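You operate a simulated robot arm through the tools that you are given. There is no shell and no other tool.

You are at the controls of a simulated robot arm. One attempt, no reset.

## Task
Pour the leftover yellow beads from the funnel tray back into their jar.
Fine: put the funnel tray back and close the jar.

The check looks at the end state, three seconds after you hand in, the way a careful person would. Anything else that was tipped, shoved, dropped, spilled or broken makes it a failure.

## Robot
A 7-joint arm with a two-finger parallel gripper, fixed in place. Base frame: the origin is on the floor under the middle of its stand, x ahead of it, y to its left, z up; the work surface is at about z = 0.88. Lengths are in m, angles in degrees, forces in N, time in s.
With the tool pointing down near the work surface it reaches from about 0.2 to 0.62 m from the base axis. Its first joint turns from -166.0 to 166.0 degrees. Payload 1.57 kg.
Tool frame: the origin (TCP) lies between the finger pads and is the grasp point; the fingertips stand 0.03 m ahead of it; z points along the fingers, y is the line along which they close. Largest opening 0.08 m; finger width 0.017, thickness 0.012; the body of the gripper, 0.04 by 0.082 m, starts 0.08 m behind the TCP.
Orientation is that of the tool frame in the base frame, as a unit quaternion [w, x, y, z]. With the fingers straight down and closing along the base's y, the tool's x points along the base's -x, its y along +y and its z along -z.

## Interface
- The arm moves only by the tool drive_tool. Its argument "increments" is a list that holds one entry, the list of rows, each a list of 7 numbers: the shift along the tool's x, y, z in units of 150 mm (1.0 is 150 mm), then the turn, a rotation vector about the tool's x, y, z in units of 120 degrees (1.0 is 120 degrees), then the opening in per cent of the stroke, from 0 (shut) to 100 (fully open). In form: [[[tx, ty, tz, rx, ry, rz, gripper], ...]]. A call has 1 to 20 rows; each row is the pose to reach, as a shift and turn from the pose commanded when the call began, along the tool's axes at that moment. A call with a number of a shift or a turn outside -1 to 1 is refused whole. Each row takes 0.2 s and may step no farther than 0.05 m and 8.6 degrees from the row before; otherwise, or with a gripper value out of range, the whole call is refused. A pose out of reach is approached as far as the arm can. The call stops where the force on the tool passes 40 N (or 10 N more than at its start, if that is more) or the arm is blocked; 0.2 s more then pass. The fingers move at their own pace (about 0.072 m/s each) and stop on an object; they squeeze with about 32 N. The grip force told is the motor's: it shows also when the fingers shut on nothing. Time passes only in rows, and 0.2 s behind the last, so rows that repeat a pose let the fingers close. It gives the time, the measured TCP pose, the force on the tool (base axes), the opening and the grip force at its end, in the units of the frame above (readings bear some noise), with the torque about the TCP (base axes, N m) and any sound that the robot's microphone picked up.
- Cameras (640 x 400 px; columns grow to the right, rows downward): "scene" is fixed at [0.22, -0.4978, 1.65]; the picture's right is [0.79, -0.61, 0.00], its down [-0.45, -0.59, -0.67] and it looks along [0.41, 0.53, -0.74] (base axes); focal length 289 px, centre (320, 200). "wrist" rides on the gripper at [0.072, -0.007, -0.122] in the tool frame; the picture's right is [0.09, 1.00, 0.00], its down [-0.84, 0.08, -0.54] and it looks along [-0.54, 0.05, 0.84] (tool axes); focal length 238 px, centre (320, 200). There is no depth. A picture from a camera that has moved, and an enlarged one, comes with that camera's place and axes in the base frame and with its lens.
- get_image(camera): a new picture of that camera. The clock stands still meanwhile.
- lift_body(by): slides the trunk up (or, below 0, down) by that many m; the arm rides with it, the base frame stays. It gives what a move gives, with no picture.
- inspect(camera, box): a new picture of the part [left, top, right, bottom] of that camera's present view, enlarged. The clock stands still meanwhile.
- job_done(): hands the job in; it is judged then, once.

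Nothing tells you positions but the pictures and the camera data. Unless the task says otherwise, let go and move clear before handing in.

The tools are called after "Emit:" as name(argument=value, ...) on one line, values as JSON. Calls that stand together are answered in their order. drive_tool: Moves the arm, as the interface text tells. Its arguments: {"type":"object","properties":{"increments":{"type":"array","items":{"type":"array","items":{"type":"array","items":{"type":"number"}}}}},"required":["increments"]} The other tools are called the same way: lift_body (by) moves the trunk up or down; get_image (camera) takes a picture; inspect (camera, box) takes an enlarged picture of a part of a camera's view; job_done () hands the job in.

At the start:

```text
clock: 0.0
eef_pos: [0.4439, 0.2192, 1.3136]
orientation: [0.0, 0.0, 1.0, 0.0]
wrist_force: [-0.1, 0.7, -0.2]
moment: [0.02, 0.0, 0.03]
finger_gap: 0.0799
gripper_force: 0.0
trunk travel left (down, up): [-0.725, 0.265]
```

scene: 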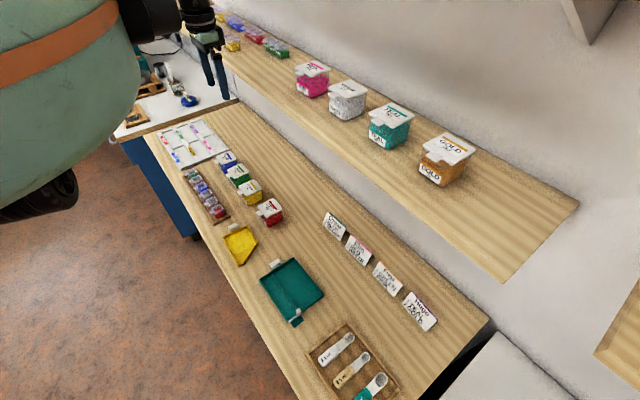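
wrist: 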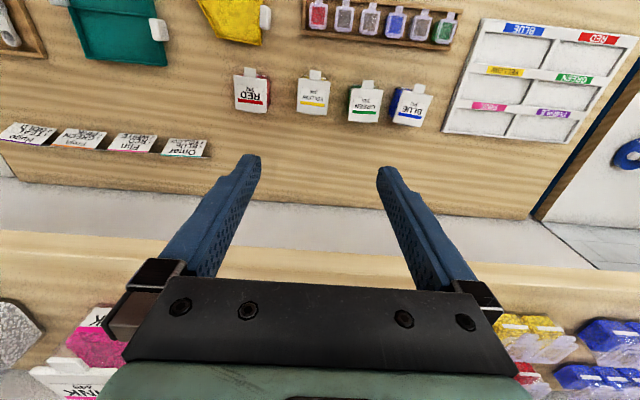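

I see a bench with four small labelled jars (blue, green, yellow, red), a yellow funnel tray and a larger teal tray. I'll look closer at these before I move.

Emit:
inspect(camera="scene", box=[200, 130, 340, 280])

Emit:
inspect(camera="wrist", box=[180, 0, 480, 150])

Emit:
inspect(camera="scene", box=[120, 60, 280, 220])

Emit:
inspect(camera="scene", box=[200, 200, 360, 340])

```text
2.67 times, centred on (270, 205) of scene
camera zoom: at [0.22, -0.4978, 1.65], right [0.79, -0.61, 0.0], down [-0.45, -0.59, -0.67], along [0.41, 0.53, -0.74], focal length 772 px, centre (453, 187)
```

zoom: 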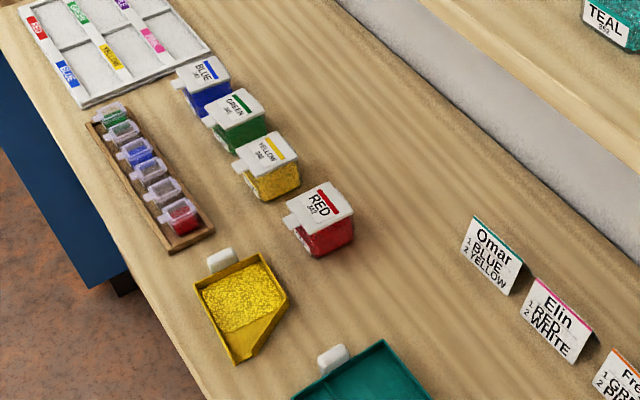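

```text
2.13 times, centred on (330, 75) of wrist
camera zoom: at [0.3728, 0.2141, 1.4338], right [-0.09, 1.0, 0.0], down [0.84, 0.08, 0.54], along [0.54, 0.05, -0.84], focal length 508 px, centre (299, 467)
```

zoom: 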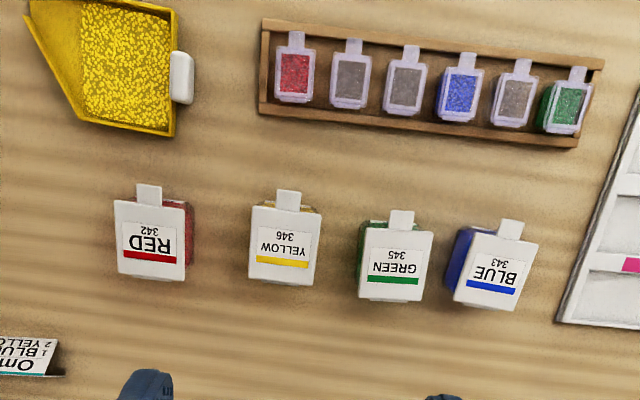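

```text
2.50 times, centred on (200, 140) of scene
camera zoom: at [0.22, -0.4978, 1.65], right [0.79, -0.61, 0.0], down [-0.45, -0.59, -0.67], along [0.41, 0.53, -0.74], focal length 724 px, centre (620, 350)
```

zoom: 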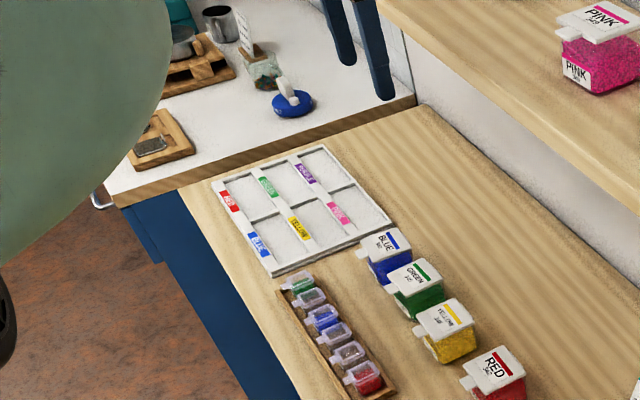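

```text
2.86 times, centred on (280, 270) of scene
camera zoom: at [0.22, -0.4978, 1.65], right [0.79, -0.61, 0.0], down [-0.45, -0.59, -0.67], along [0.41, 0.53, -0.74], focal length 827 px, centre (434, 0)
```

zoom: 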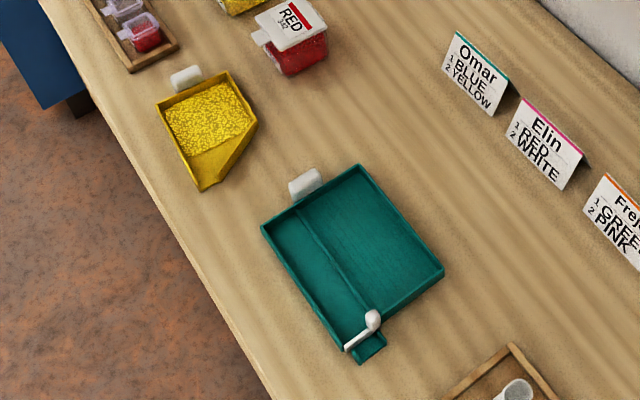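

The yellow jar's lid is at about x=0.457, y=0.207, z=0.945, with its tab facing the robot. The yellow funnel tray is nearer the front edge, handle on its +y side and spout on its -y side. I'll lower the trunk for a closer look at the lid and the tray.

Emit:
lift_body(by=-0.15)

```text
clock: 1.8
eef_pos: [0.4445, 0.2191, 1.1643]
orientation: [-0.001, 0.0, 1.0, 0.0]
wrist_force: [-0.4, 0.8, 0.3]
moment: [0.02, -0.01, 0.03]
finger_gap: 0.08
gripper_force: 0.1
trunk travel left (down, up): [-0.575, 0.415]
```

Emit:
get_image(camera="wrist")

Emit:
get_image(camera="scene")

Emit:
inspect(camera="wrist", box=[220, 60, 420, 185])

```text
taken
camera wrist: at [0.3727, 0.214, 1.2839], right [-0.09, 1.0, 0.0], down [0.84, 0.08, 0.54], along [0.54, 0.05, -0.84], focal length 238 px, centre (320, 200)
```

wrist: 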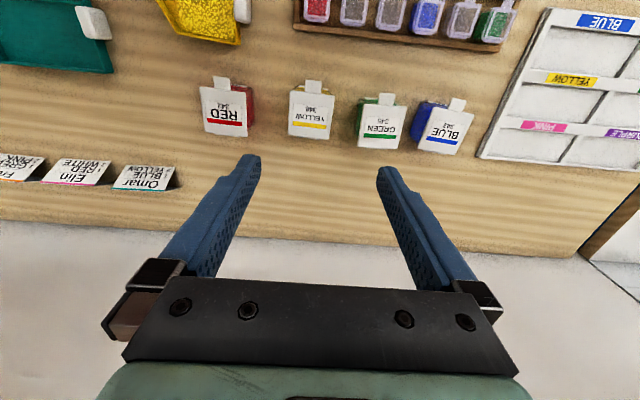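

```text
taken
```

scene: 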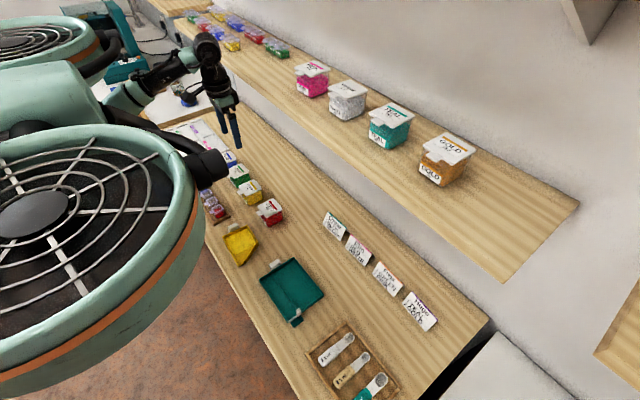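

```text
3.20 times, centred on (320, 122) of wrist
camera zoom: at [0.3727, 0.214, 1.2839], right [-0.09, 1.0, 0.0], down [0.84, 0.08, 0.54], along [0.54, 0.05, -0.84], focal length 763 px, centre (320, 448)
```

zoom: 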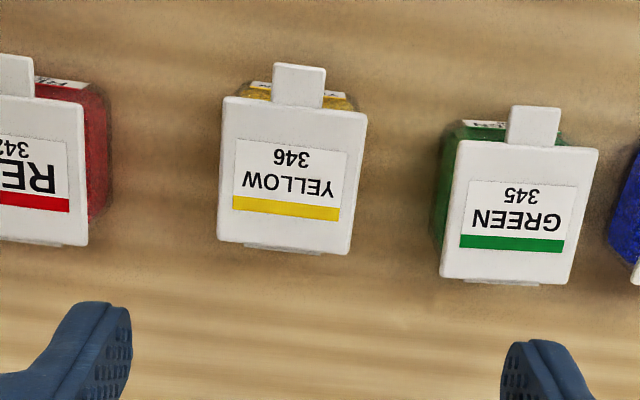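

The yellow lid looks hinged on its far (+x) side, with the tab at the near side. I'll move in front of the jar and lower for a closer look.

Emit:
drive_tool(increments=[[[0.06, -0.012, 0.15, 0, 0, 0, 100], [0.12, -0.024, 0.3, 0, 0, 0, 100], [0.18, -0.036, 0.45, 0, 0, 0, 100], [0.24, -0.048, 0.6, 0, 0, 0, 100], [0.3, -0.06, 0.7, 0, 0, 0, 100]]])

Emit:
get_image(camera="wrist")

Emit:
get_image(camera="scene")

Emit:
inspect(camera="wrist", box=[240, 120, 400, 240])

```text
clock: 3.0
eef_pos: [0.3993, 0.2108, 1.058]
orientation: [0.001, 0.0, 1.0, 0.0]
wrist_force: [-0.2, 0.5, 0.1]
moment: [0.0, -0.02, -0.02]
finger_gap: 0.0799
gripper_force: 0.0
trunk travel left (down, up): [-0.575, 0.415]
```

```text
taken
camera wrist: at [0.3278, 0.2054, 1.1784], right [-0.09, 1.0, 0.0], down [0.84, 0.08, 0.54], along [0.54, 0.05, -0.84], focal length 238 px, centre (320, 200)
```

wrist: 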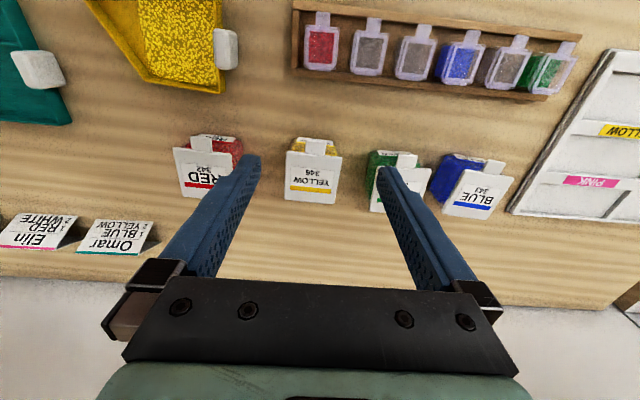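

```text
taken
```

scene: 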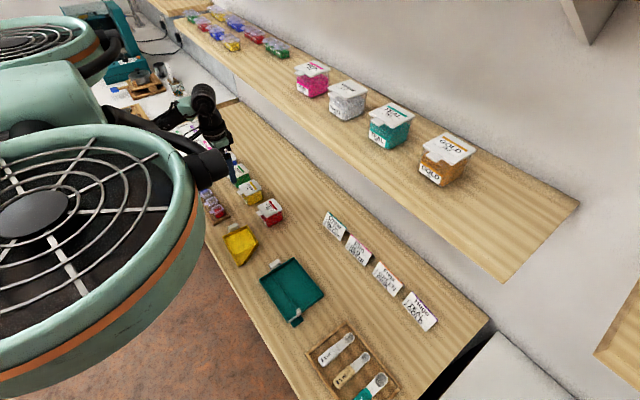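

```text
3.33 times, centred on (320, 180) of wrist
camera zoom: at [0.3278, 0.2054, 1.1784], right [-0.09, 1.0, 0.0], down [0.84, 0.08, 0.54], along [0.54, 0.05, -0.84], focal length 794 px, centre (320, 267)
```

zoom: 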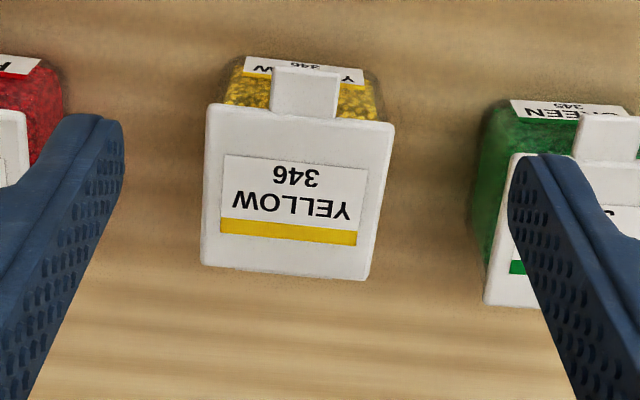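

The lid top is at z≈0.938, spanning x 0.425–0.486, and the tab spans x 0.411–0.425, y 0.198–0.220. I'll tilt the tool 45° to look at the jar's front and see how the lid and tab are built.

Emit:
drive_tool(increments=[[[0.07, 0, 0.0, 0, -0.0625, 0, 50], [0.14, 0, 0.02, 0, -0.125, 0, 30], [0.2, 0, 0.05, 0, -0.1875, 0, 10], [0.27, 0, 0.1, 0, -0.25, 0, 0], [0.34, -0.005, 0.15, 0, -0.3125, 0, 0], [0.39, -0.01, 0.187, 0, -0.375, 0, 0]]])

Emit:
get_image(camera="wrist")

Emit:
get_image(camera="scene")

```text
clock: 4.3
eef_pos: [0.3424, 0.2101, 1.0298]
orientation: [0.383, 0.0, 0.924, 0.001]
wrist_force: [0.7, -0.3, -0.6]
moment: [-0.04, -0.02, 0.01]
finger_gap: 0.0
gripper_force: 21.2
trunk travel left (down, up): [-0.575, 0.415]
```

```text
taken
camera wrist: at [0.2047, 0.2037, 1.0643], right [-0.07, 1.0, -0.06], down [0.21, 0.08, 0.98], along [0.98, 0.05, -0.21], focal length 238 px, centre (320, 200)
```

wrist: 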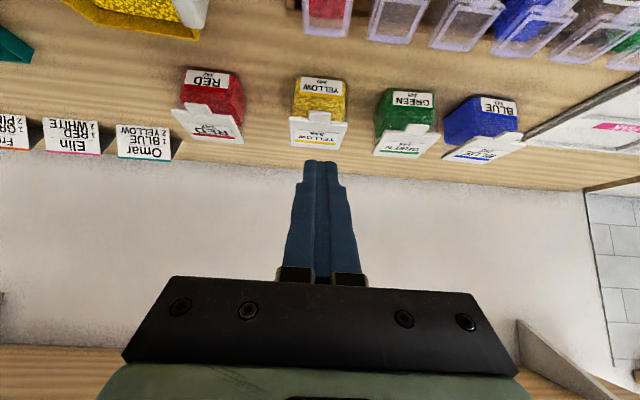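

```text
taken
```

scene: 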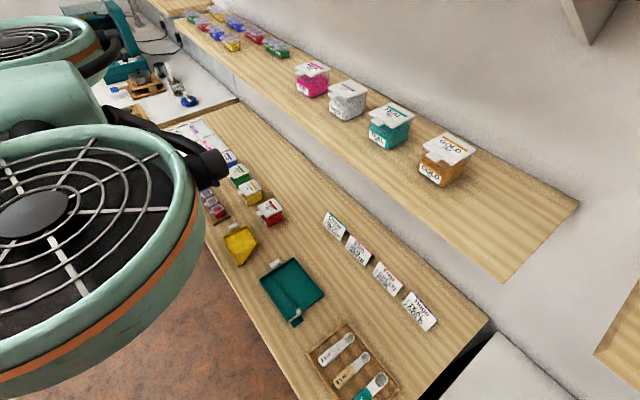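

Emit:
inspect(camera="wrist", box=[260, 60, 380, 160])

Emit:
inspect(camera="wrist", box=[300, 0, 640, 170])

Emit:
inspect(camera="wrist", box=[0, 0, 260, 170])

```text
4.00 times, centred on (320, 110) of wrist
camera zoom: at [0.2047, 0.2037, 1.0643], right [-0.07, 1.0, -0.06], down [0.21, 0.08, 0.98], along [0.98, 0.05, -0.21], focal length 953 px, centre (320, 560)
```

zoom: 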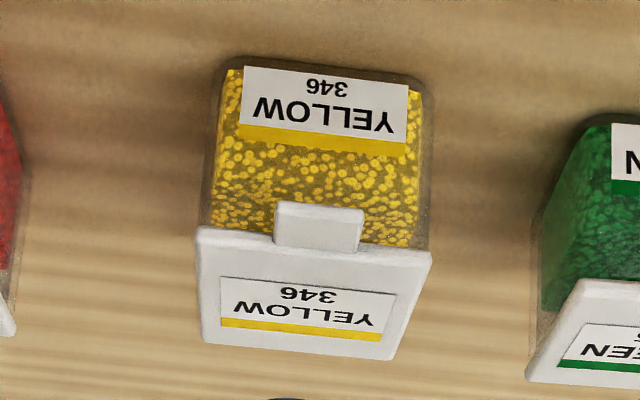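

```text
1.88 times, centred on (470, 85) of wrist
camera zoom: at [0.2047, 0.2037, 1.0643], right [-0.07, 1.0, -0.06], down [0.21, 0.08, 0.98], along [0.98, 0.05, -0.21], focal length 449 px, centre (38, 416)
```

zoom: 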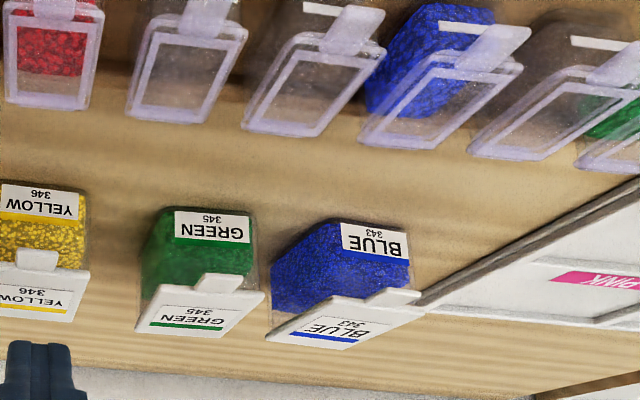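

```text
2.35 times, centred on (130, 85) of wrist
camera zoom: at [0.2047, 0.2037, 1.0643], right [-0.07, 1.0, -0.06], down [0.21, 0.08, 0.98], along [0.98, 0.05, -0.21], focal length 561 px, centre (767, 471)
```

zoom: 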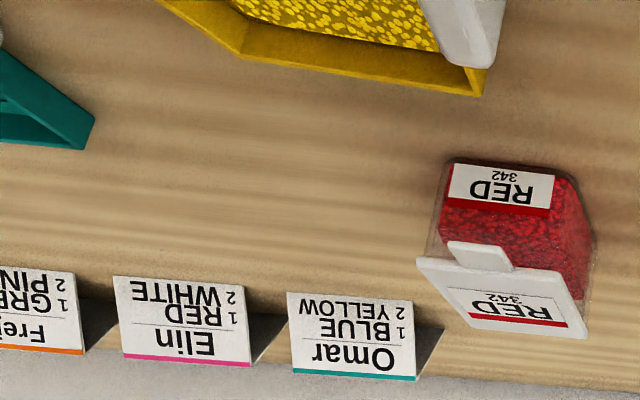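

The tab sticks out from the lid at about z 0.933–0.938, with clear space below it in front of the jar. With the fingers shut, I'll slip the tips in under the tab from the robot's side.

Emit:
drive_tool(increments=[[[0.08, -0.004, 0.13, 0, 0, 0, 0], [0.16, -0.008, 0.26, 0, 0, 0, 0], [0.236, -0.009, 0.388, 0, 0, 0, 0]]])

Emit:
get_image(camera="wrist")

Emit:
inspect(camera="wrist", box=[240, 60, 400, 180])

```text
clock: 5.2
eef_pos: [0.3593, 0.2073, 0.963]
orientation: [0.383, 0.0, 0.924, 0.001]
wrist_force: [0.1, 0.2, -0.1]
moment: [0.0, 0.02, 0.02]
finger_gap: 0.0001
gripper_force: 21.5
trunk travel left (down, up): [-0.575, 0.415]
```

```text
taken
camera wrist: at [0.2216, 0.2022, 0.9974], right [-0.07, 1.0, -0.06], down [0.21, 0.08, 0.97], along [0.98, 0.05, -0.21], focal length 238 px, centre (320, 200)
```

wrist: 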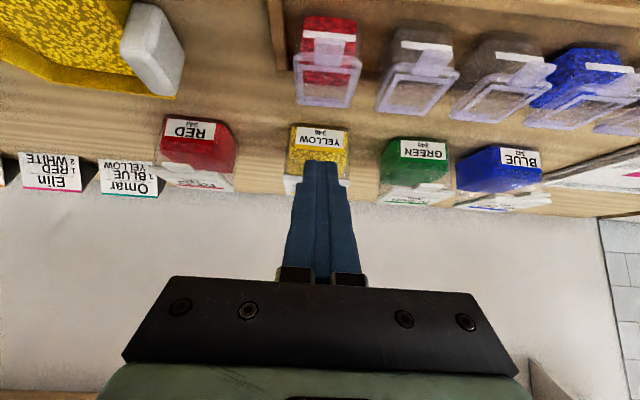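

```text
3.33 times, centred on (320, 120) of wrist
camera zoom: at [0.2216, 0.2022, 0.9974], right [-0.07, 1.0, -0.06], down [0.21, 0.08, 0.97], along [0.98, 0.05, -0.21], focal length 794 px, centre (320, 467)
```

zoom: 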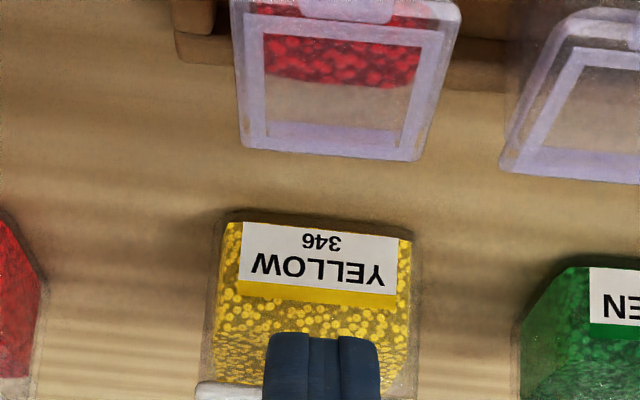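

The fingertips are low and in line with the tab. I'll slide forward along the fingers until the tips are just short of the jar's front face, under the tab.

Emit:
drive_tool(increments=[[[0, 0.008, 0.08, 0, 0, 0, 0], [0, 0.008, 0.16, 0, 0, 0, 0], [0, 0.008, 0.24, 0, 0, 0, 0], [0, 0.008, 0.31, 0, 0, 0, 0]]])

Emit:
inspect(camera="wrist", box=[220, 80, 420, 220])

Emit:
inspect(camera="scene", box=[190, 130, 310, 250])

```text
clock: 6.2
eef_pos: [0.3904, 0.2086, 0.9302]
orientation: [0.382, 0.001, 0.924, -0.001]
wrist_force: [0.2, 0.7, 0.3]
moment: [0.02, 0.0, -0.01]
finger_gap: 0.0001
gripper_force: 21.4
trunk travel left (down, up): [-0.575, 0.415]
```

```text
2.86 times, centred on (320, 150) of wrist
camera zoom: at [0.2539, 0.2037, 0.9645], right [-0.06, 1.0, -0.07], down [0.21, 0.08, 0.97], along [0.98, 0.05, -0.21], focal length 681 px, centre (320, 343)
```

zoom: 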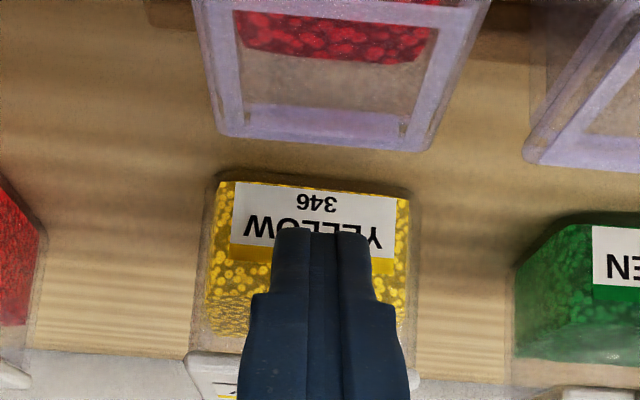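

```text
3.33 times, centred on (250, 190) of scene
camera zoom: at [0.22, -0.4978, 1.65], right [0.79, -0.61, 0.0], down [-0.45, -0.59, -0.67], along [0.41, 0.53, -0.74], focal length 965 px, centre (553, 233)
```

zoom: 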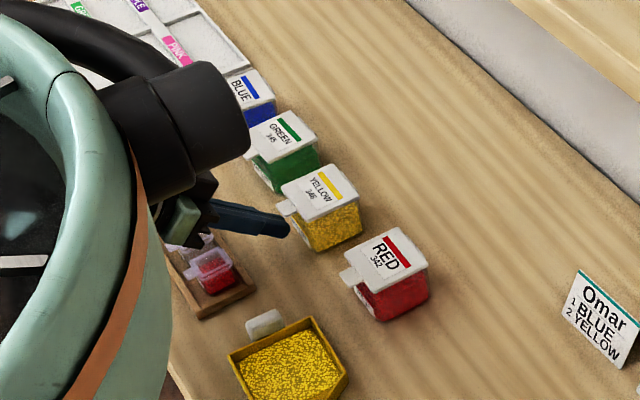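

The tips are now under the tab. I'll raise them slowly to start the lid opening, then check.

Emit:
drive_tool(increments=[[[-0.024, 0, -0.017, 0, 0, 0, 0], [-0.047, 0, -0.034, 0, 0, 0, 0], [-0.08, 0, -0.063, 0, 0, 0, 0], [-0.1145, 0, -0.092, 0, 0, 0, 0], [-0.152, 0, -0.126, 0, 0, 0, 0], [-0.1905, 0, -0.16, 0, 0, 0, 0]]])

Emit:
inspect(camera="wrist", box=[220, 80, 420, 220])

Emit:
inspect(camera="scene", box=[190, 130, 310, 250])

```text
clock: 7.5
eef_pos: [0.3942, 0.2086, 0.9664]
orientation: [0.382, -0.002, 0.924, 0.002]
wrist_force: [0.3, 0.9, 0.0]
moment: [-0.01, -0.02, 0.06]
finger_gap: 0.0
gripper_force: 20.7
trunk travel left (down, up): [-0.575, 0.415]
```

```text
2.86 times, centred on (320, 150) of wrist
camera zoom: at [0.2568, 0.2032, 1.0019], right [-0.07, 1.0, -0.07], down [0.21, 0.08, 0.97], along [0.98, 0.05, -0.21], focal length 681 px, centre (320, 343)
```

zoom: 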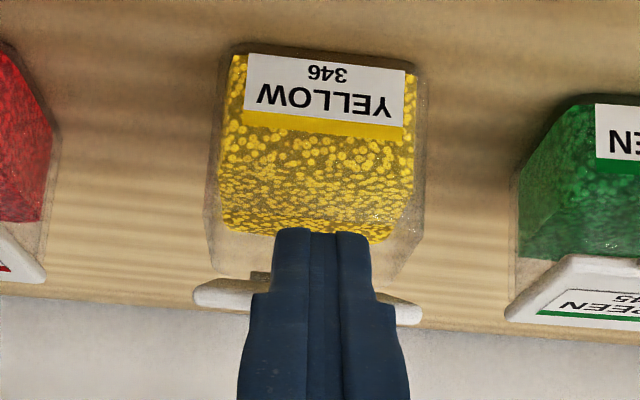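

```text
3.33 times, centred on (250, 190) of scene
camera zoom: at [0.22, -0.4978, 1.65], right [0.79, -0.61, 0.0], down [-0.45, -0.59, -0.67], along [0.41, 0.53, -0.74], focal length 965 px, centre (553, 233)
```

zoom: 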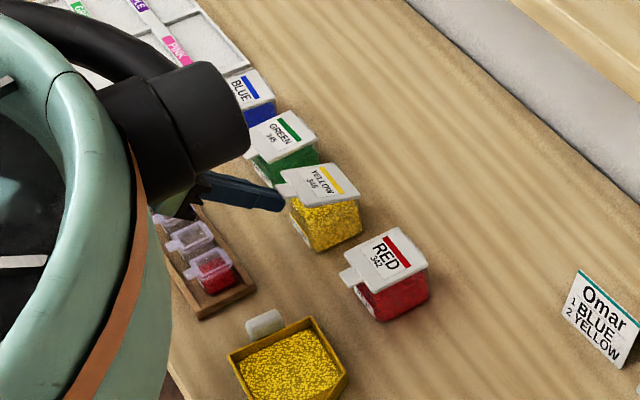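

The lid is hinged at the back and it's coming up without moving the jar. I'll keep following the arc.

Emit:
drive_tool(increments=[[[-0.041, 0, -0.011, 0, 0, 0, 0], [-0.082, 0, -0.0217, 0, 0, 0, 0], [-0.125, 0, -0.027, 0, 0, 0, 0], [-0.168, 0, -0.031, 0, 0, 0, 0], [-0.209, 0, -0.027, 0, 0, 0, 0], [-0.2494, 0, -0.022, 0, 0, 0, 0], [-0.285, 0, -0.01, 0, 0, 0, 0], [-0.319, 0, 0.003, 0, 0, 0, 0]]])

Emit:
inspect(camera="wrist", box=[220, 60, 420, 220])

Emit:
inspect(camera="scene", box=[190, 130, 310, 250])

```text
clock: 9.3
eef_pos: [0.4276, 0.2082, 1.0037]
orientation: [0.382, -0.001, 0.924, -0.001]
wrist_force: [0.6, 0.2, 0.6]
moment: [0.01, -0.02, -0.02]
finger_gap: 0.0001
gripper_force: 21.4
trunk travel left (down, up): [-0.575, 0.415]
```

```text
2.50 times, centred on (320, 140) of wrist
camera zoom: at [0.2907, 0.2031, 1.0365], right [-0.07, 1.0, -0.07], down [0.21, 0.08, 0.97], along [0.98, 0.05, -0.21], focal length 596 px, centre (320, 350)
```

zoom: 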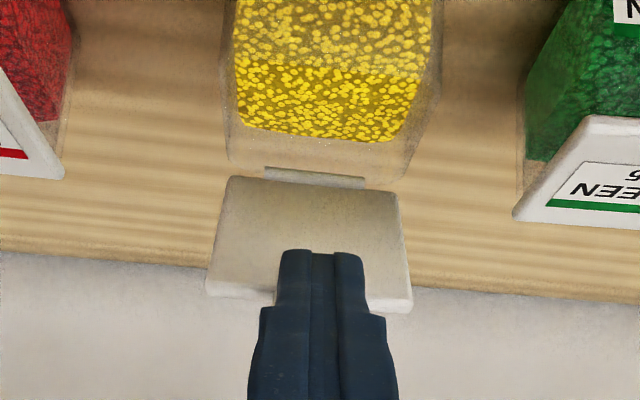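

```text
3.33 times, centred on (250, 190) of scene
camera zoom: at [0.22, -0.4978, 1.65], right [0.79, -0.61, 0.0], down [-0.45, -0.59, -0.67], along [0.41, 0.53, -0.74], focal length 965 px, centre (553, 233)
```

zoom: 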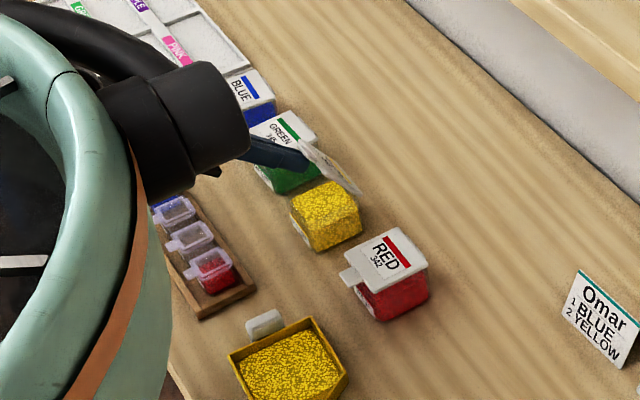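

The lid is about 60° open and follows smoothly. I'll push it past vertical so that it stays open.

Emit:
drive_tool(increments=[[[-0.031, 0, 0.018, 0, 0, 0, 0], [-0.062, 0, 0.037, 0, 0, 0, 0], [-0.088, 0, 0.06, 0, 0, 0, 0], [-0.1146, 0, 0.0828, 0, 0, 0, 0], [-0.147, 0, 0.121, 0, 0, 0, 0], [-0.179, 0, 0.1596, 0, 0, 0, 0]]])

Emit:
inspect(camera="wrist", box=[220, 60, 420, 220])

Emit:
inspect(camera="scene", box=[190, 130, 310, 250])

```text
clock: 10.8
eef_pos: [0.4633, 0.2082, 1.0031]
orientation: [0.383, 0.0, 0.924, 0.0]
wrist_force: [0.5, 0.1, 0.6]
moment: [0.02, 0.02, 0.0]
finger_gap: 0.0
gripper_force: 21.0
trunk travel left (down, up): [-0.575, 0.415]
```

```text
2.50 times, centred on (320, 140) of wrist
camera zoom: at [0.3261, 0.2034, 1.0377], right [-0.07, 1.0, -0.07], down [0.21, 0.08, 0.97], along [0.98, 0.05, -0.21], focal length 596 px, centre (320, 350)
```

zoom: 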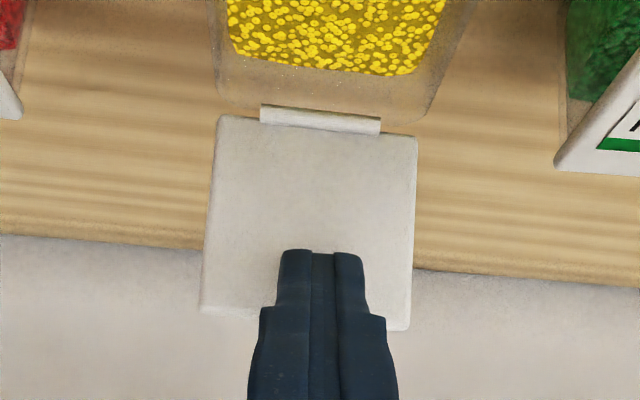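

```text
3.33 times, centred on (250, 190) of scene
camera zoom: at [0.22, -0.4978, 1.65], right [0.79, -0.61, 0.0], down [-0.45, -0.59, -0.67], along [0.41, 0.53, -0.74], focal length 965 px, centre (553, 233)
```

zoom: 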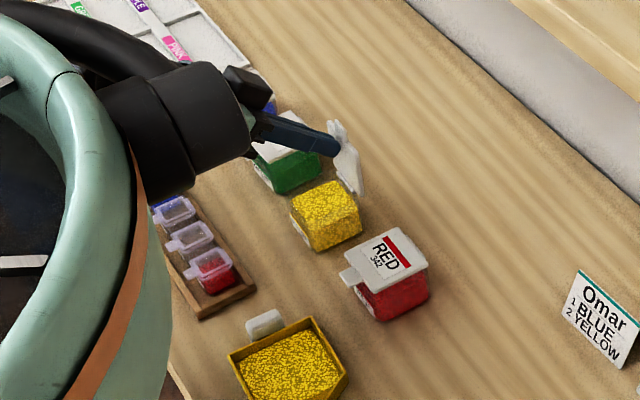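

The lid is at about 95°. I'll nudge it slightly further, checking in case the hinge has a stop.

Emit:
drive_tool(increments=[[[-0.008, 0, 0.015, 0, 0, 0, 0], [-0.015, 0, 0.03, 0, 0, 0, 0], [-0.022, 0, 0.045, 0, 0, 0, 0]]])

Emit:
inspect(camera="wrist", box=[220, 60, 420, 220])

Emit:
inspect(camera="scene", box=[190, 130, 310, 250])

```text
clock: 11.6
eef_pos: [0.4699, 0.2082, 0.9997]
orientation: [0.383, 0.0, 0.924, 0.0]
wrist_force: [0.4, -1.3, -0.5]
moment: [0.03, 0.0, -0.02]
finger_gap: 0.0001
gripper_force: 20.9
trunk travel left (down, up): [-0.575, 0.415]
```

```text
2.50 times, centred on (320, 140) of wrist
camera zoom: at [0.3335, 0.2034, 1.0353], right [-0.07, 1.0, -0.07], down [0.21, 0.08, 0.98], along [0.98, 0.05, -0.21], focal length 596 px, centre (320, 350)
```

zoom: 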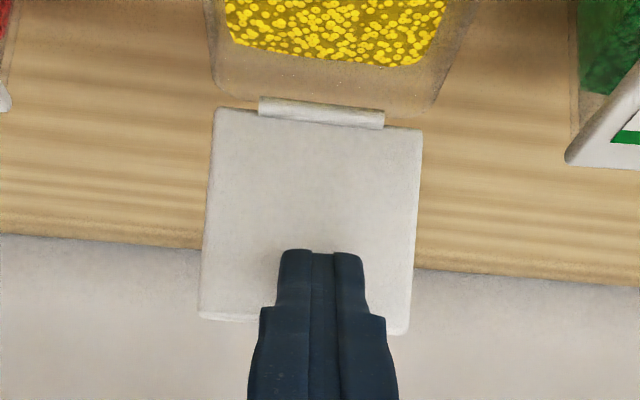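

```text
3.33 times, centred on (250, 190) of scene
camera zoom: at [0.22, -0.4978, 1.65], right [0.79, -0.61, 0.0], down [-0.45, -0.59, -0.67], along [0.41, 0.53, -0.74], focal length 965 px, centre (553, 233)
```

zoom: 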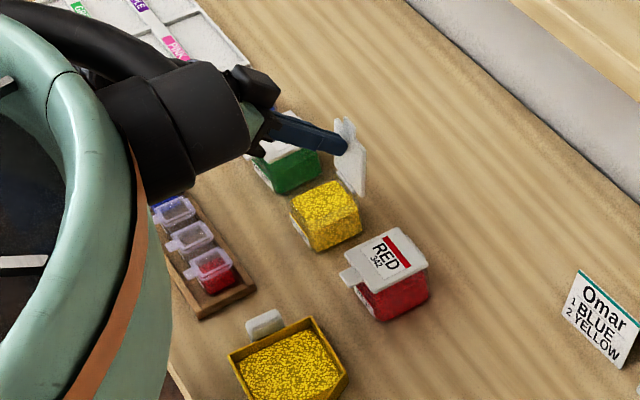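

It is still moving freely and the jar has stayed put. I'll give it a little more, then back away and see whether the lid stays.

Emit:
drive_tool(increments=[[[-0.006, 0, 0.018, 0, 0, 0, 0], [-0.011, 0, 0.036, 0, 0, 0, 0], [-0.016, 0, 0.054, 0, 0, 0, 0]]])

Emit:
inspect(camera="scene", box=[190, 130, 310, 250])

```text
clock: 12.3
eef_pos: [0.4775, 0.2094, 0.9976]
orientation: [0.384, 0.001, 0.923, 0.0]
wrist_force: [0.2, -0.8, -0.4]
moment: [0.05, -0.01, 0.02]
finger_gap: 0.0
gripper_force: 21.5
trunk travel left (down, up): [-0.575, 0.415]
```

```text
3.33 times, centred on (250, 190) of scene
camera zoom: at [0.22, -0.4978, 1.65], right [0.79, -0.61, 0.0], down [-0.45, -0.59, -0.67], along [0.41, 0.53, -0.74], focal length 965 px, centre (553, 233)
```

zoom: 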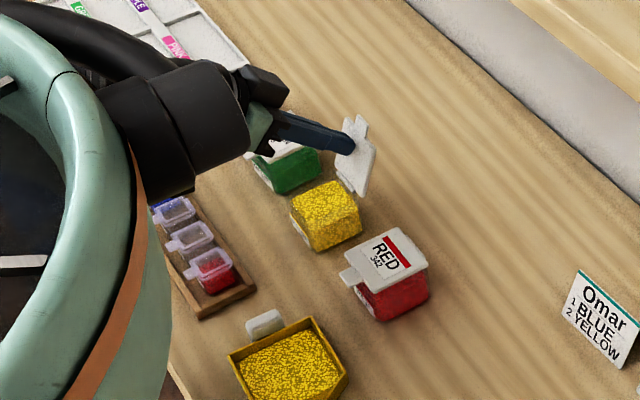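

The lid is about 110° open. I'll back straight away along the fingers.

Emit:
drive_tool(increments=[[[0, 0, -0.15, 0, 0, 0, 0], [0, 0, -0.3, 0, 0, 0, 0], [0, 0, -0.45, 0, 0, 0, 0], [0, 0, -0.6, 0, 0, 0, 0], [0, 0, -0.75, 0, 0, 0, 0]]])

Emit:
get_image(camera="wrist")

Emit:
inspect(camera="scene", box=[190, 130, 310, 250])

```text
clock: 13.6
eef_pos: [0.3977, 0.2086, 1.0772]
orientation: [0.382, 0.001, 0.924, -0.001]
wrist_force: [-0.5, 0.4, -0.5]
moment: [-0.04, -0.02, 0.01]
finger_gap: 0.0
gripper_force: 21.1
trunk travel left (down, up): [-0.575, 0.415]
```

```text
taken
camera wrist: at [0.2616, 0.2035, 1.1117], right [-0.06, 1.0, -0.07], down [0.21, 0.08, 0.97], along [0.98, 0.05, -0.21], focal length 238 px, centre (320, 200)
```

wrist: 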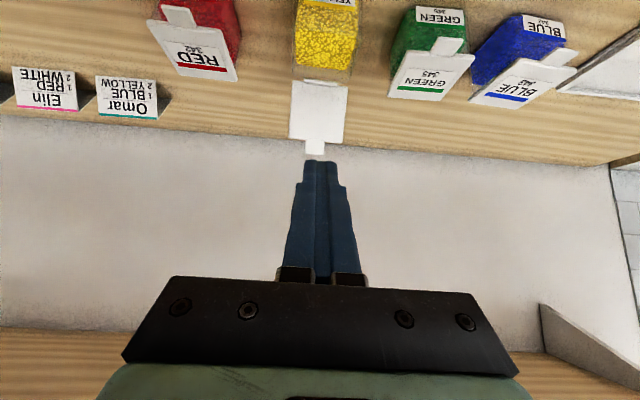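

```text
3.33 times, centred on (250, 190) of scene
camera zoom: at [0.22, -0.4978, 1.65], right [0.79, -0.61, 0.0], down [-0.45, -0.59, -0.67], along [0.41, 0.53, -0.74], focal length 965 px, centre (553, 233)
```

zoom: 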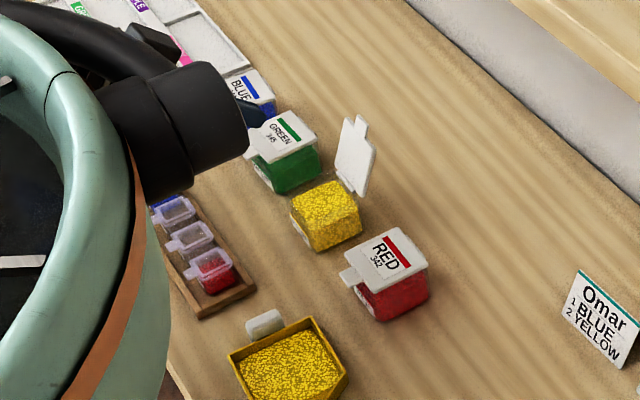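

The lid stays open on its own at about 110°. Next is the funnel tray, so I'll look closely at it and its white handle.

Emit:
inspect(camera="scene", box=[210, 215, 270, 275])

Emit:
inspect(camera="scene", box=[230, 160, 290, 210])

```text
6.67 times, centred on (240, 245) of scene
camera zoom: at [0.22, -0.4978, 1.65], right [0.79, -0.61, 0.0], down [-0.45, -0.59, -0.67], along [0.41, 0.53, -0.74], focal length 1929 px, centre (853, -100)
```

zoom: 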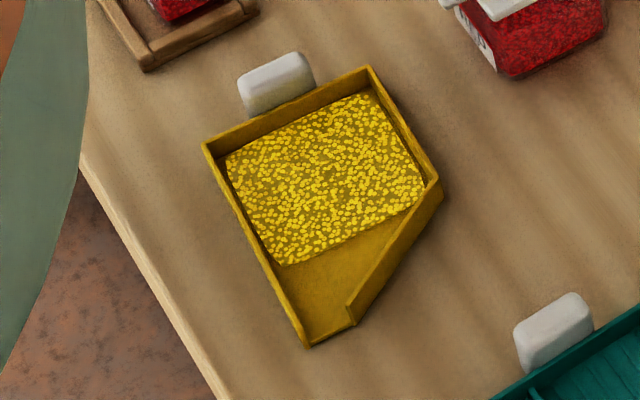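

```text
8.00 times, centred on (260, 185) of scene
camera zoom: at [0.22, -0.4978, 1.65], right [0.79, -0.61, 0.0], down [-0.45, -0.59, -0.67], along [0.41, 0.53, -0.74], focal length 2315 px, centre (800, 320)
```

zoom: 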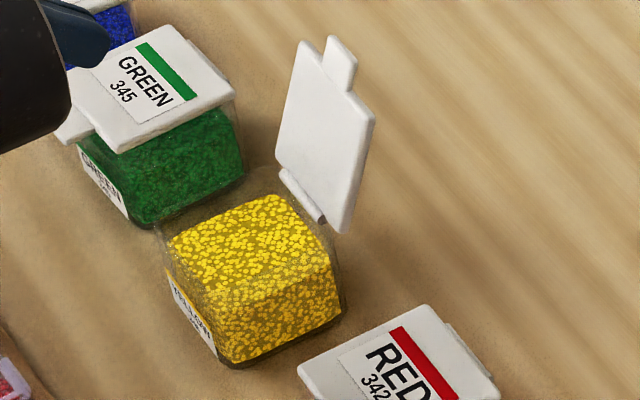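

The tray has a straight wall on its -x side, its spout opens toward -y, and the handle (about 3.5 cm wide) is at roughly (0.341, 0.117). With the lid standing open on +x, I'll pour from the robot's side. First I bring the tool back to vertical.

Emit:
drive_tool(increments=[[[-0.004, -0.01, -0.063, 0, 0.0625, 0, 0], [-0.008, -0.02, -0.126, 0, 0.125, 0, 0], [-0.012, -0.03, -0.19, 0, 0.1875, 0, 0], [-0.016, -0.04, -0.253, 0, 0.25, 0, 0], [-0.02, -0.05, -0.316, 0, 0.3125, 0, 0], [-0.024, -0.057, -0.379, 0, 0.375, 0, 0]]])

```text
clock: 14.9
eef_pos: [0.3606, 0.1985, 1.1194]
orientation: [0.0, 0.0, 1.0, 0.001]
wrist_force: [-0.3, -0.3, 0.5]
moment: [0.04, -0.03, -0.01]
finger_gap: 0.0001
gripper_force: 21.0
trunk travel left (down, up): [-0.575, 0.415]
```

The tool is vertical again and clear of everything. Next I turn it about its axis so the fingers close along x, lined up with the tray's slight rotation, and open them.

Emit:
drive_tool(increments=[[[0.01, 0, 0.03, 0, 0, 0.06575, 10], [0.02, 0, 0.06, 0, 0, 0.1315, 30], [0.03, 0, 0.09, 0, 0, 0.19725, 50], [0.04, 0, 0.12, 0, 0, 0.263, 70], [0.05, 0, 0.15, 0, 0, 0.32875, 75], [0.06, 0, 0.18, 0, 0, 0.3945, 75], [0.07, 0, 0.21, 0, 0, 0.46025, 75], [0.08, 0, 0.24, 0, 0, 0.526, 75], [0.09, 0, 0.27, 0, 0, 0.59175, 75], [0.1, 0, 0.3, 0, 0, 0.6575, 75], [0.11, 0, 0.33, 0, 0, 0.72325, 75], [0.127, 0, 0.36, 0, 0, 0.789, 75]]])

Emit:
get_image(camera="wrist")

Emit:
get_image(camera="scene")

```text
clock: 17.6
eef_pos: [0.3417, 0.2004, 1.0661]
orientation: [0.0, 0.736, 0.677, 0.0]
wrist_force: [0.1, 0.1, 0.7]
moment: [0.01, -0.01, 0.0]
finger_gap: 0.0599
gripper_force: 0.0
trunk travel left (down, up): [-0.575, 0.415]
```

```text
taken
camera wrist: at [0.3413, 0.2739, 1.1858], right [1.0, 0.01, 0.0], down [0.01, -0.84, 0.54], along [0.01, -0.54, -0.84], focal length 238 px, centre (320, 200)
```

wrist: 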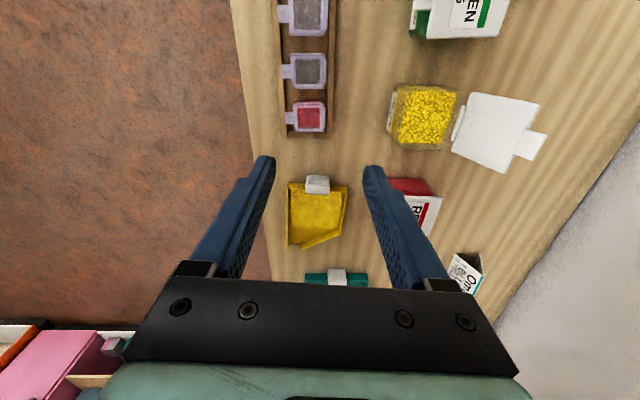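

```text
taken
```

scene: 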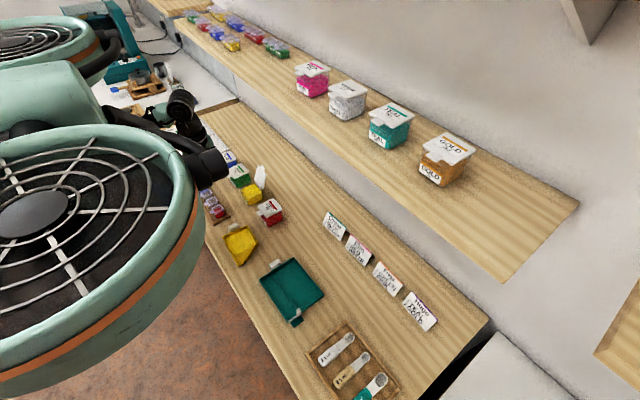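

I can see the tray and its handle directly ahead and below. I'll zoom in to fix the handle's position.

Emit:
inspect(camera="wrist", box=[270, 160, 370, 260])

Emit:
inspect(camera="wrist", box=[370, 60, 560, 200])

```text
4.00 times, centred on (320, 210) of wrist
camera zoom: at [0.3413, 0.2739, 1.1858], right [1.0, 0.01, 0.0], down [0.01, -0.84, 0.54], along [0.01, -0.54, -0.84], focal length 953 px, centre (320, 160)
```

zoom: 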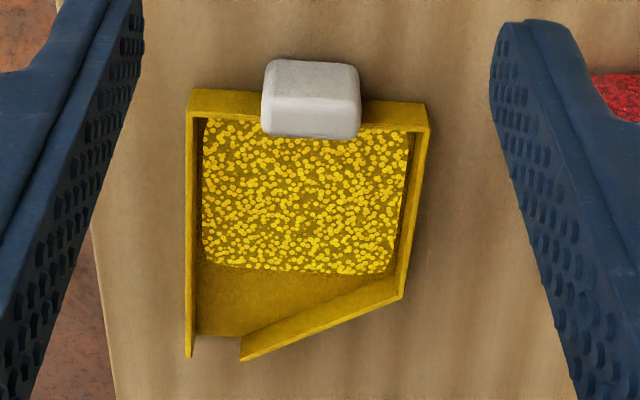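

```text
2.86 times, centred on (465, 130) of wrist
camera zoom: at [0.3413, 0.2739, 1.1858], right [1.0, 0.01, 0.0], down [0.01, -0.84, 0.54], along [0.01, -0.54, -0.84], focal length 681 px, centre (-94, 400)
```

zoom: 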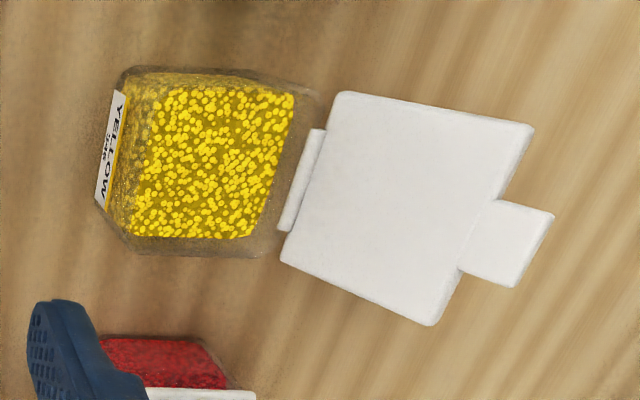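

The handle is a block about 32 mm wide, roughly x 0.324–0.356, y 0.107–0.124, z 0.885–0.913, set just behind the tray's back wall. I'll tilt the tool 30° and come to a standoff above and behind it.

Emit:
drive_tool(increments=[[[-0.05, 0.006, 0.12, 0, -0.042, 0, 75], [-0.1, 0.012, 0.24, 0, -0.084, 0, 75], [-0.15, 0.018, 0.36, 0, -0.126, 0, 75], [-0.2, 0.024, 0.48, 0, -0.168, 0, 75], [-0.245, 0.03, 0.6, 0, -0.21, 0, 75], [-0.285, 0.036, 0.72, 0, -0.25, 0, 75]]])

Emit:
get_image(camera="wrist")

Emit:
inspect(camera="wrist", box=[230, 100, 410, 230])

Emit:
inspect(camera="scene", box=[180, 160, 300, 280])

```text
clock: 18.9
eef_pos: [0.3426, 0.1575, 0.9568]
orientation: [0.176, 0.71, 0.655, -0.19]
wrist_force: [0.0, -0.2, 0.2]
moment: [-0.01, 0.01, 0.0]
finger_gap: 0.0601
gripper_force: 0.1
trunk travel left (down, up): [-0.575, 0.415]
```

```text
taken
camera wrist: at [0.3469, 0.2818, 1.0256], right [1.0, 0.0, -0.05], down [0.04, -0.46, 0.89], along [-0.02, -0.89, -0.46], focal length 238 px, centre (320, 200)
```

wrist: 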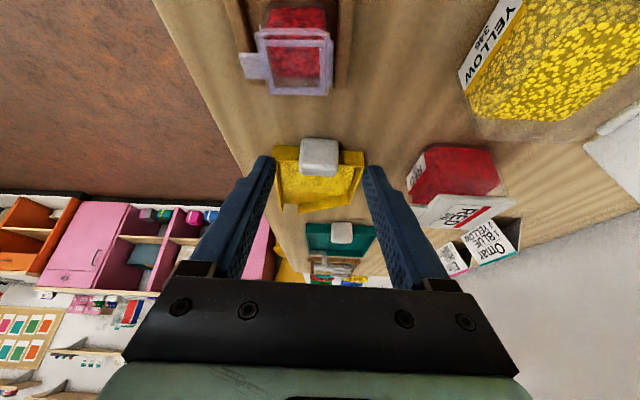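

```text
3.08 times, centred on (320, 165) of wrist
camera zoom: at [0.3469, 0.2818, 1.0256], right [1.0, 0.0, -0.05], down [0.04, -0.46, 0.89], along [-0.02, -0.89, -0.46], focal length 733 px, centre (320, 308)
```

zoom: 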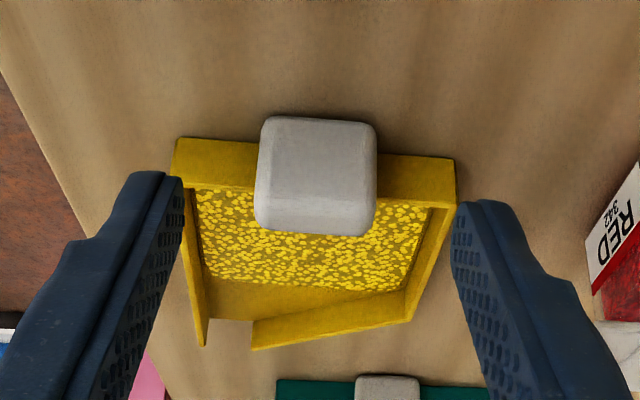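

```text
3.33 times, centred on (240, 220) of scene
camera zoom: at [0.22, -0.4978, 1.65], right [0.79, -0.61, 0.0], down [-0.45, -0.59, -0.67], along [0.41, 0.53, -0.74], focal length 965 px, centre (587, 133)
```

zoom: 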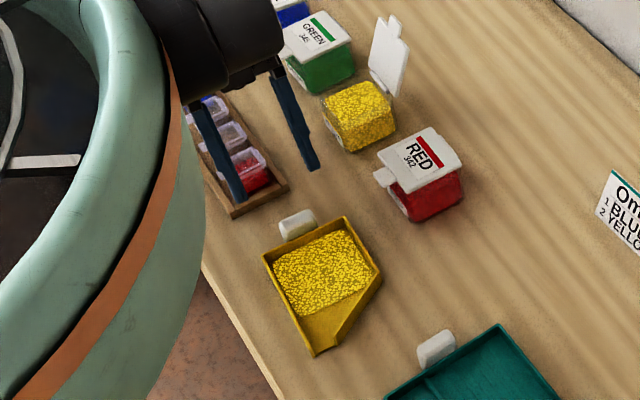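

The handle is centred between the fingers. I'll go straight in along the finger direction.

Emit:
drive_tool(increments=[[[0, 0.002, 0.09, 0, 0, 0, 75], [0, 0.004, 0.18, 0, 0, 0, 75], [0, 0.006, 0.26, 0, 0, 0, 75], [0, 0.006, 0.318, 0, 0, 0, 75]]])

Emit:
inspect(camera="wrist", box=[220, 80, 420, 230])

Emit:
inspect(camera="scene", box=[180, 180, 280, 280])

```text
clock: 19.9
eef_pos: [0.341, 0.1347, 0.9163]
orientation: [0.175, 0.71, 0.655, -0.19]
wrist_force: [-0.3, 0.4, 0.1]
moment: [0.01, 0.0, 0.0]
finger_gap: 0.0598
gripper_force: 0.0
trunk travel left (down, up): [-0.575, 0.415]
```

```text
2.67 times, centred on (320, 155) of wrist
camera zoom: at [0.3456, 0.2587, 0.9843], right [1.0, 0.0, -0.05], down [0.04, -0.46, 0.89], along [-0.02, -0.89, -0.46], focal length 636 px, centre (320, 320)
```

zoom: 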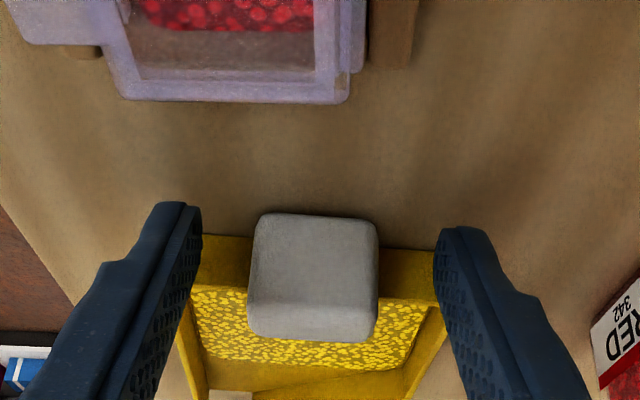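

```text
4.00 times, centred on (230, 230) of scene
camera zoom: at [0.22, -0.4978, 1.65], right [0.79, -0.61, 0.0], down [-0.45, -0.59, -0.67], along [0.41, 0.53, -0.74], focal length 1158 px, centre (680, 80)
```

zoom: 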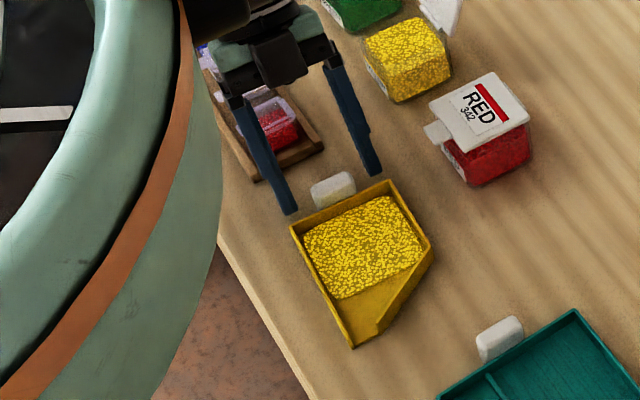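

The fingertips straddle the handle with the back wall just ahead. I'll make a small alignment tweak and close the grip.

Emit:
drive_tool(increments=[[[-0.008, -0.006, 0.0125, 0, 0, 0, 75], [-0.008, -0.006, 0.0125, 0, 0, 0, 50], [-0.008, -0.006, 0.0125, 0, 0, 0, 30], [-0.008, -0.006, 0.0125, 0, 0, 0, 0], [-0.008, -0.006, 0.0125, 0, 0, 0, 0], [-0.008, -0.006, 0.0125, 0, 0, 0, 0]]])

Emit:
inspect(camera="wrist", box=[220, 80, 420, 230])

Emit:
inspect(camera="scene", box=[180, 180, 280, 280])

```text
clock: 21.4
eef_pos: [0.3402, 0.1337, 0.9149]
orientation: [0.175, 0.711, 0.654, -0.191]
wrist_force: [-0.9, 0.2, 0.2]
moment: [0.05, -0.02, -0.01]
finger_gap: 0.0328
gripper_force: 32.1
trunk travel left (down, up): [-0.575, 0.415]
```

```text
2.67 times, centred on (320, 155) of wrist
camera zoom: at [0.3447, 0.2571, 0.9834], right [1.0, 0.0, -0.05], down [0.04, -0.46, 0.89], along [-0.02, -0.89, -0.46], focal length 636 px, centre (320, 320)
```

zoom: 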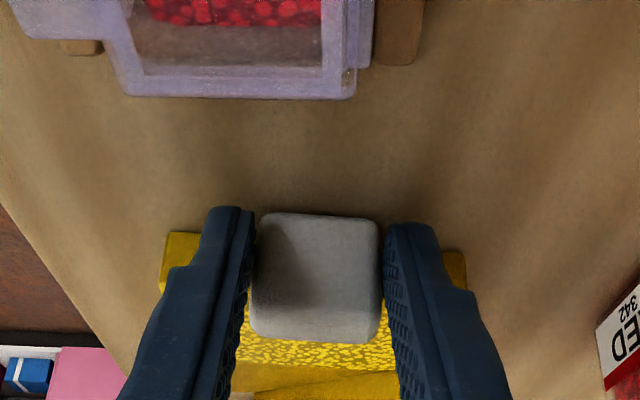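

```text
4.00 times, centred on (230, 230) of scene
camera zoom: at [0.22, -0.4978, 1.65], right [0.79, -0.61, 0.0], down [-0.45, -0.59, -0.67], along [0.41, 0.53, -0.74], focal length 1158 px, centre (680, 80)
```

zoom: 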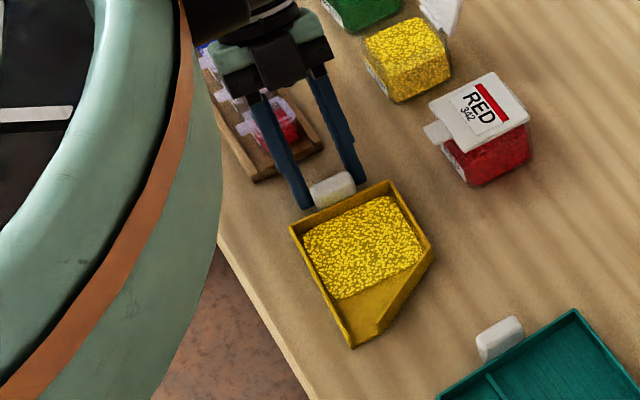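

The grip is firm (32.8 mm gap, 32 N). I'll lift straight up a little and check that the tray comes level.

Emit:
drive_tool(increments=[[[-0.008, 0, -0.0139, 0, 0, 0, 0], [-0.025, 0, -0.0433, 0, 0, 0, 0], [-0.05, 0, -0.0866, 0, 0, 0, 0], [-0.075, 0, -0.13, 0, 0, 0, 0], [-0.1, 0, -0.1732, 0, 0, 0, 0]]])

Emit:
inspect(camera="wrist", box=[220, 80, 420, 230])

Emit:
inspect(camera="scene", box=[180, 180, 280, 280])

```text
clock: 22.6
eef_pos: [0.3414, 0.1312, 0.9453]
orientation: [0.176, 0.71, 0.655, -0.19]
wrist_force: [0.8, -0.2, -1.7]
moment: [0.03, 0.01, 0.0]
finger_gap: 0.0327
gripper_force: 31.8
trunk travel left (down, up): [-0.575, 0.415]
```

```text
2.67 times, centred on (320, 155) of wrist
camera zoom: at [0.3452, 0.2563, 1.0138], right [1.0, 0.0, -0.04], down [0.04, -0.46, 0.89], along [-0.02, -0.89, -0.46], focal length 636 px, centre (320, 320)
```

zoom: 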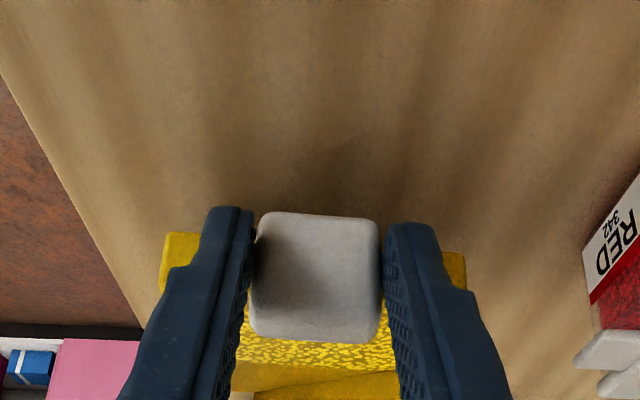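

```text
4.00 times, centred on (230, 230) of scene
camera zoom: at [0.22, -0.4978, 1.65], right [0.79, -0.61, 0.0], down [-0.45, -0.59, -0.67], along [0.41, 0.53, -0.74], focal length 1158 px, centre (680, 80)
```

zoom: 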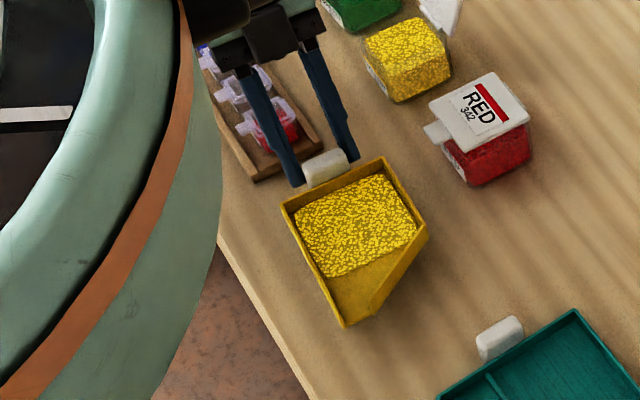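

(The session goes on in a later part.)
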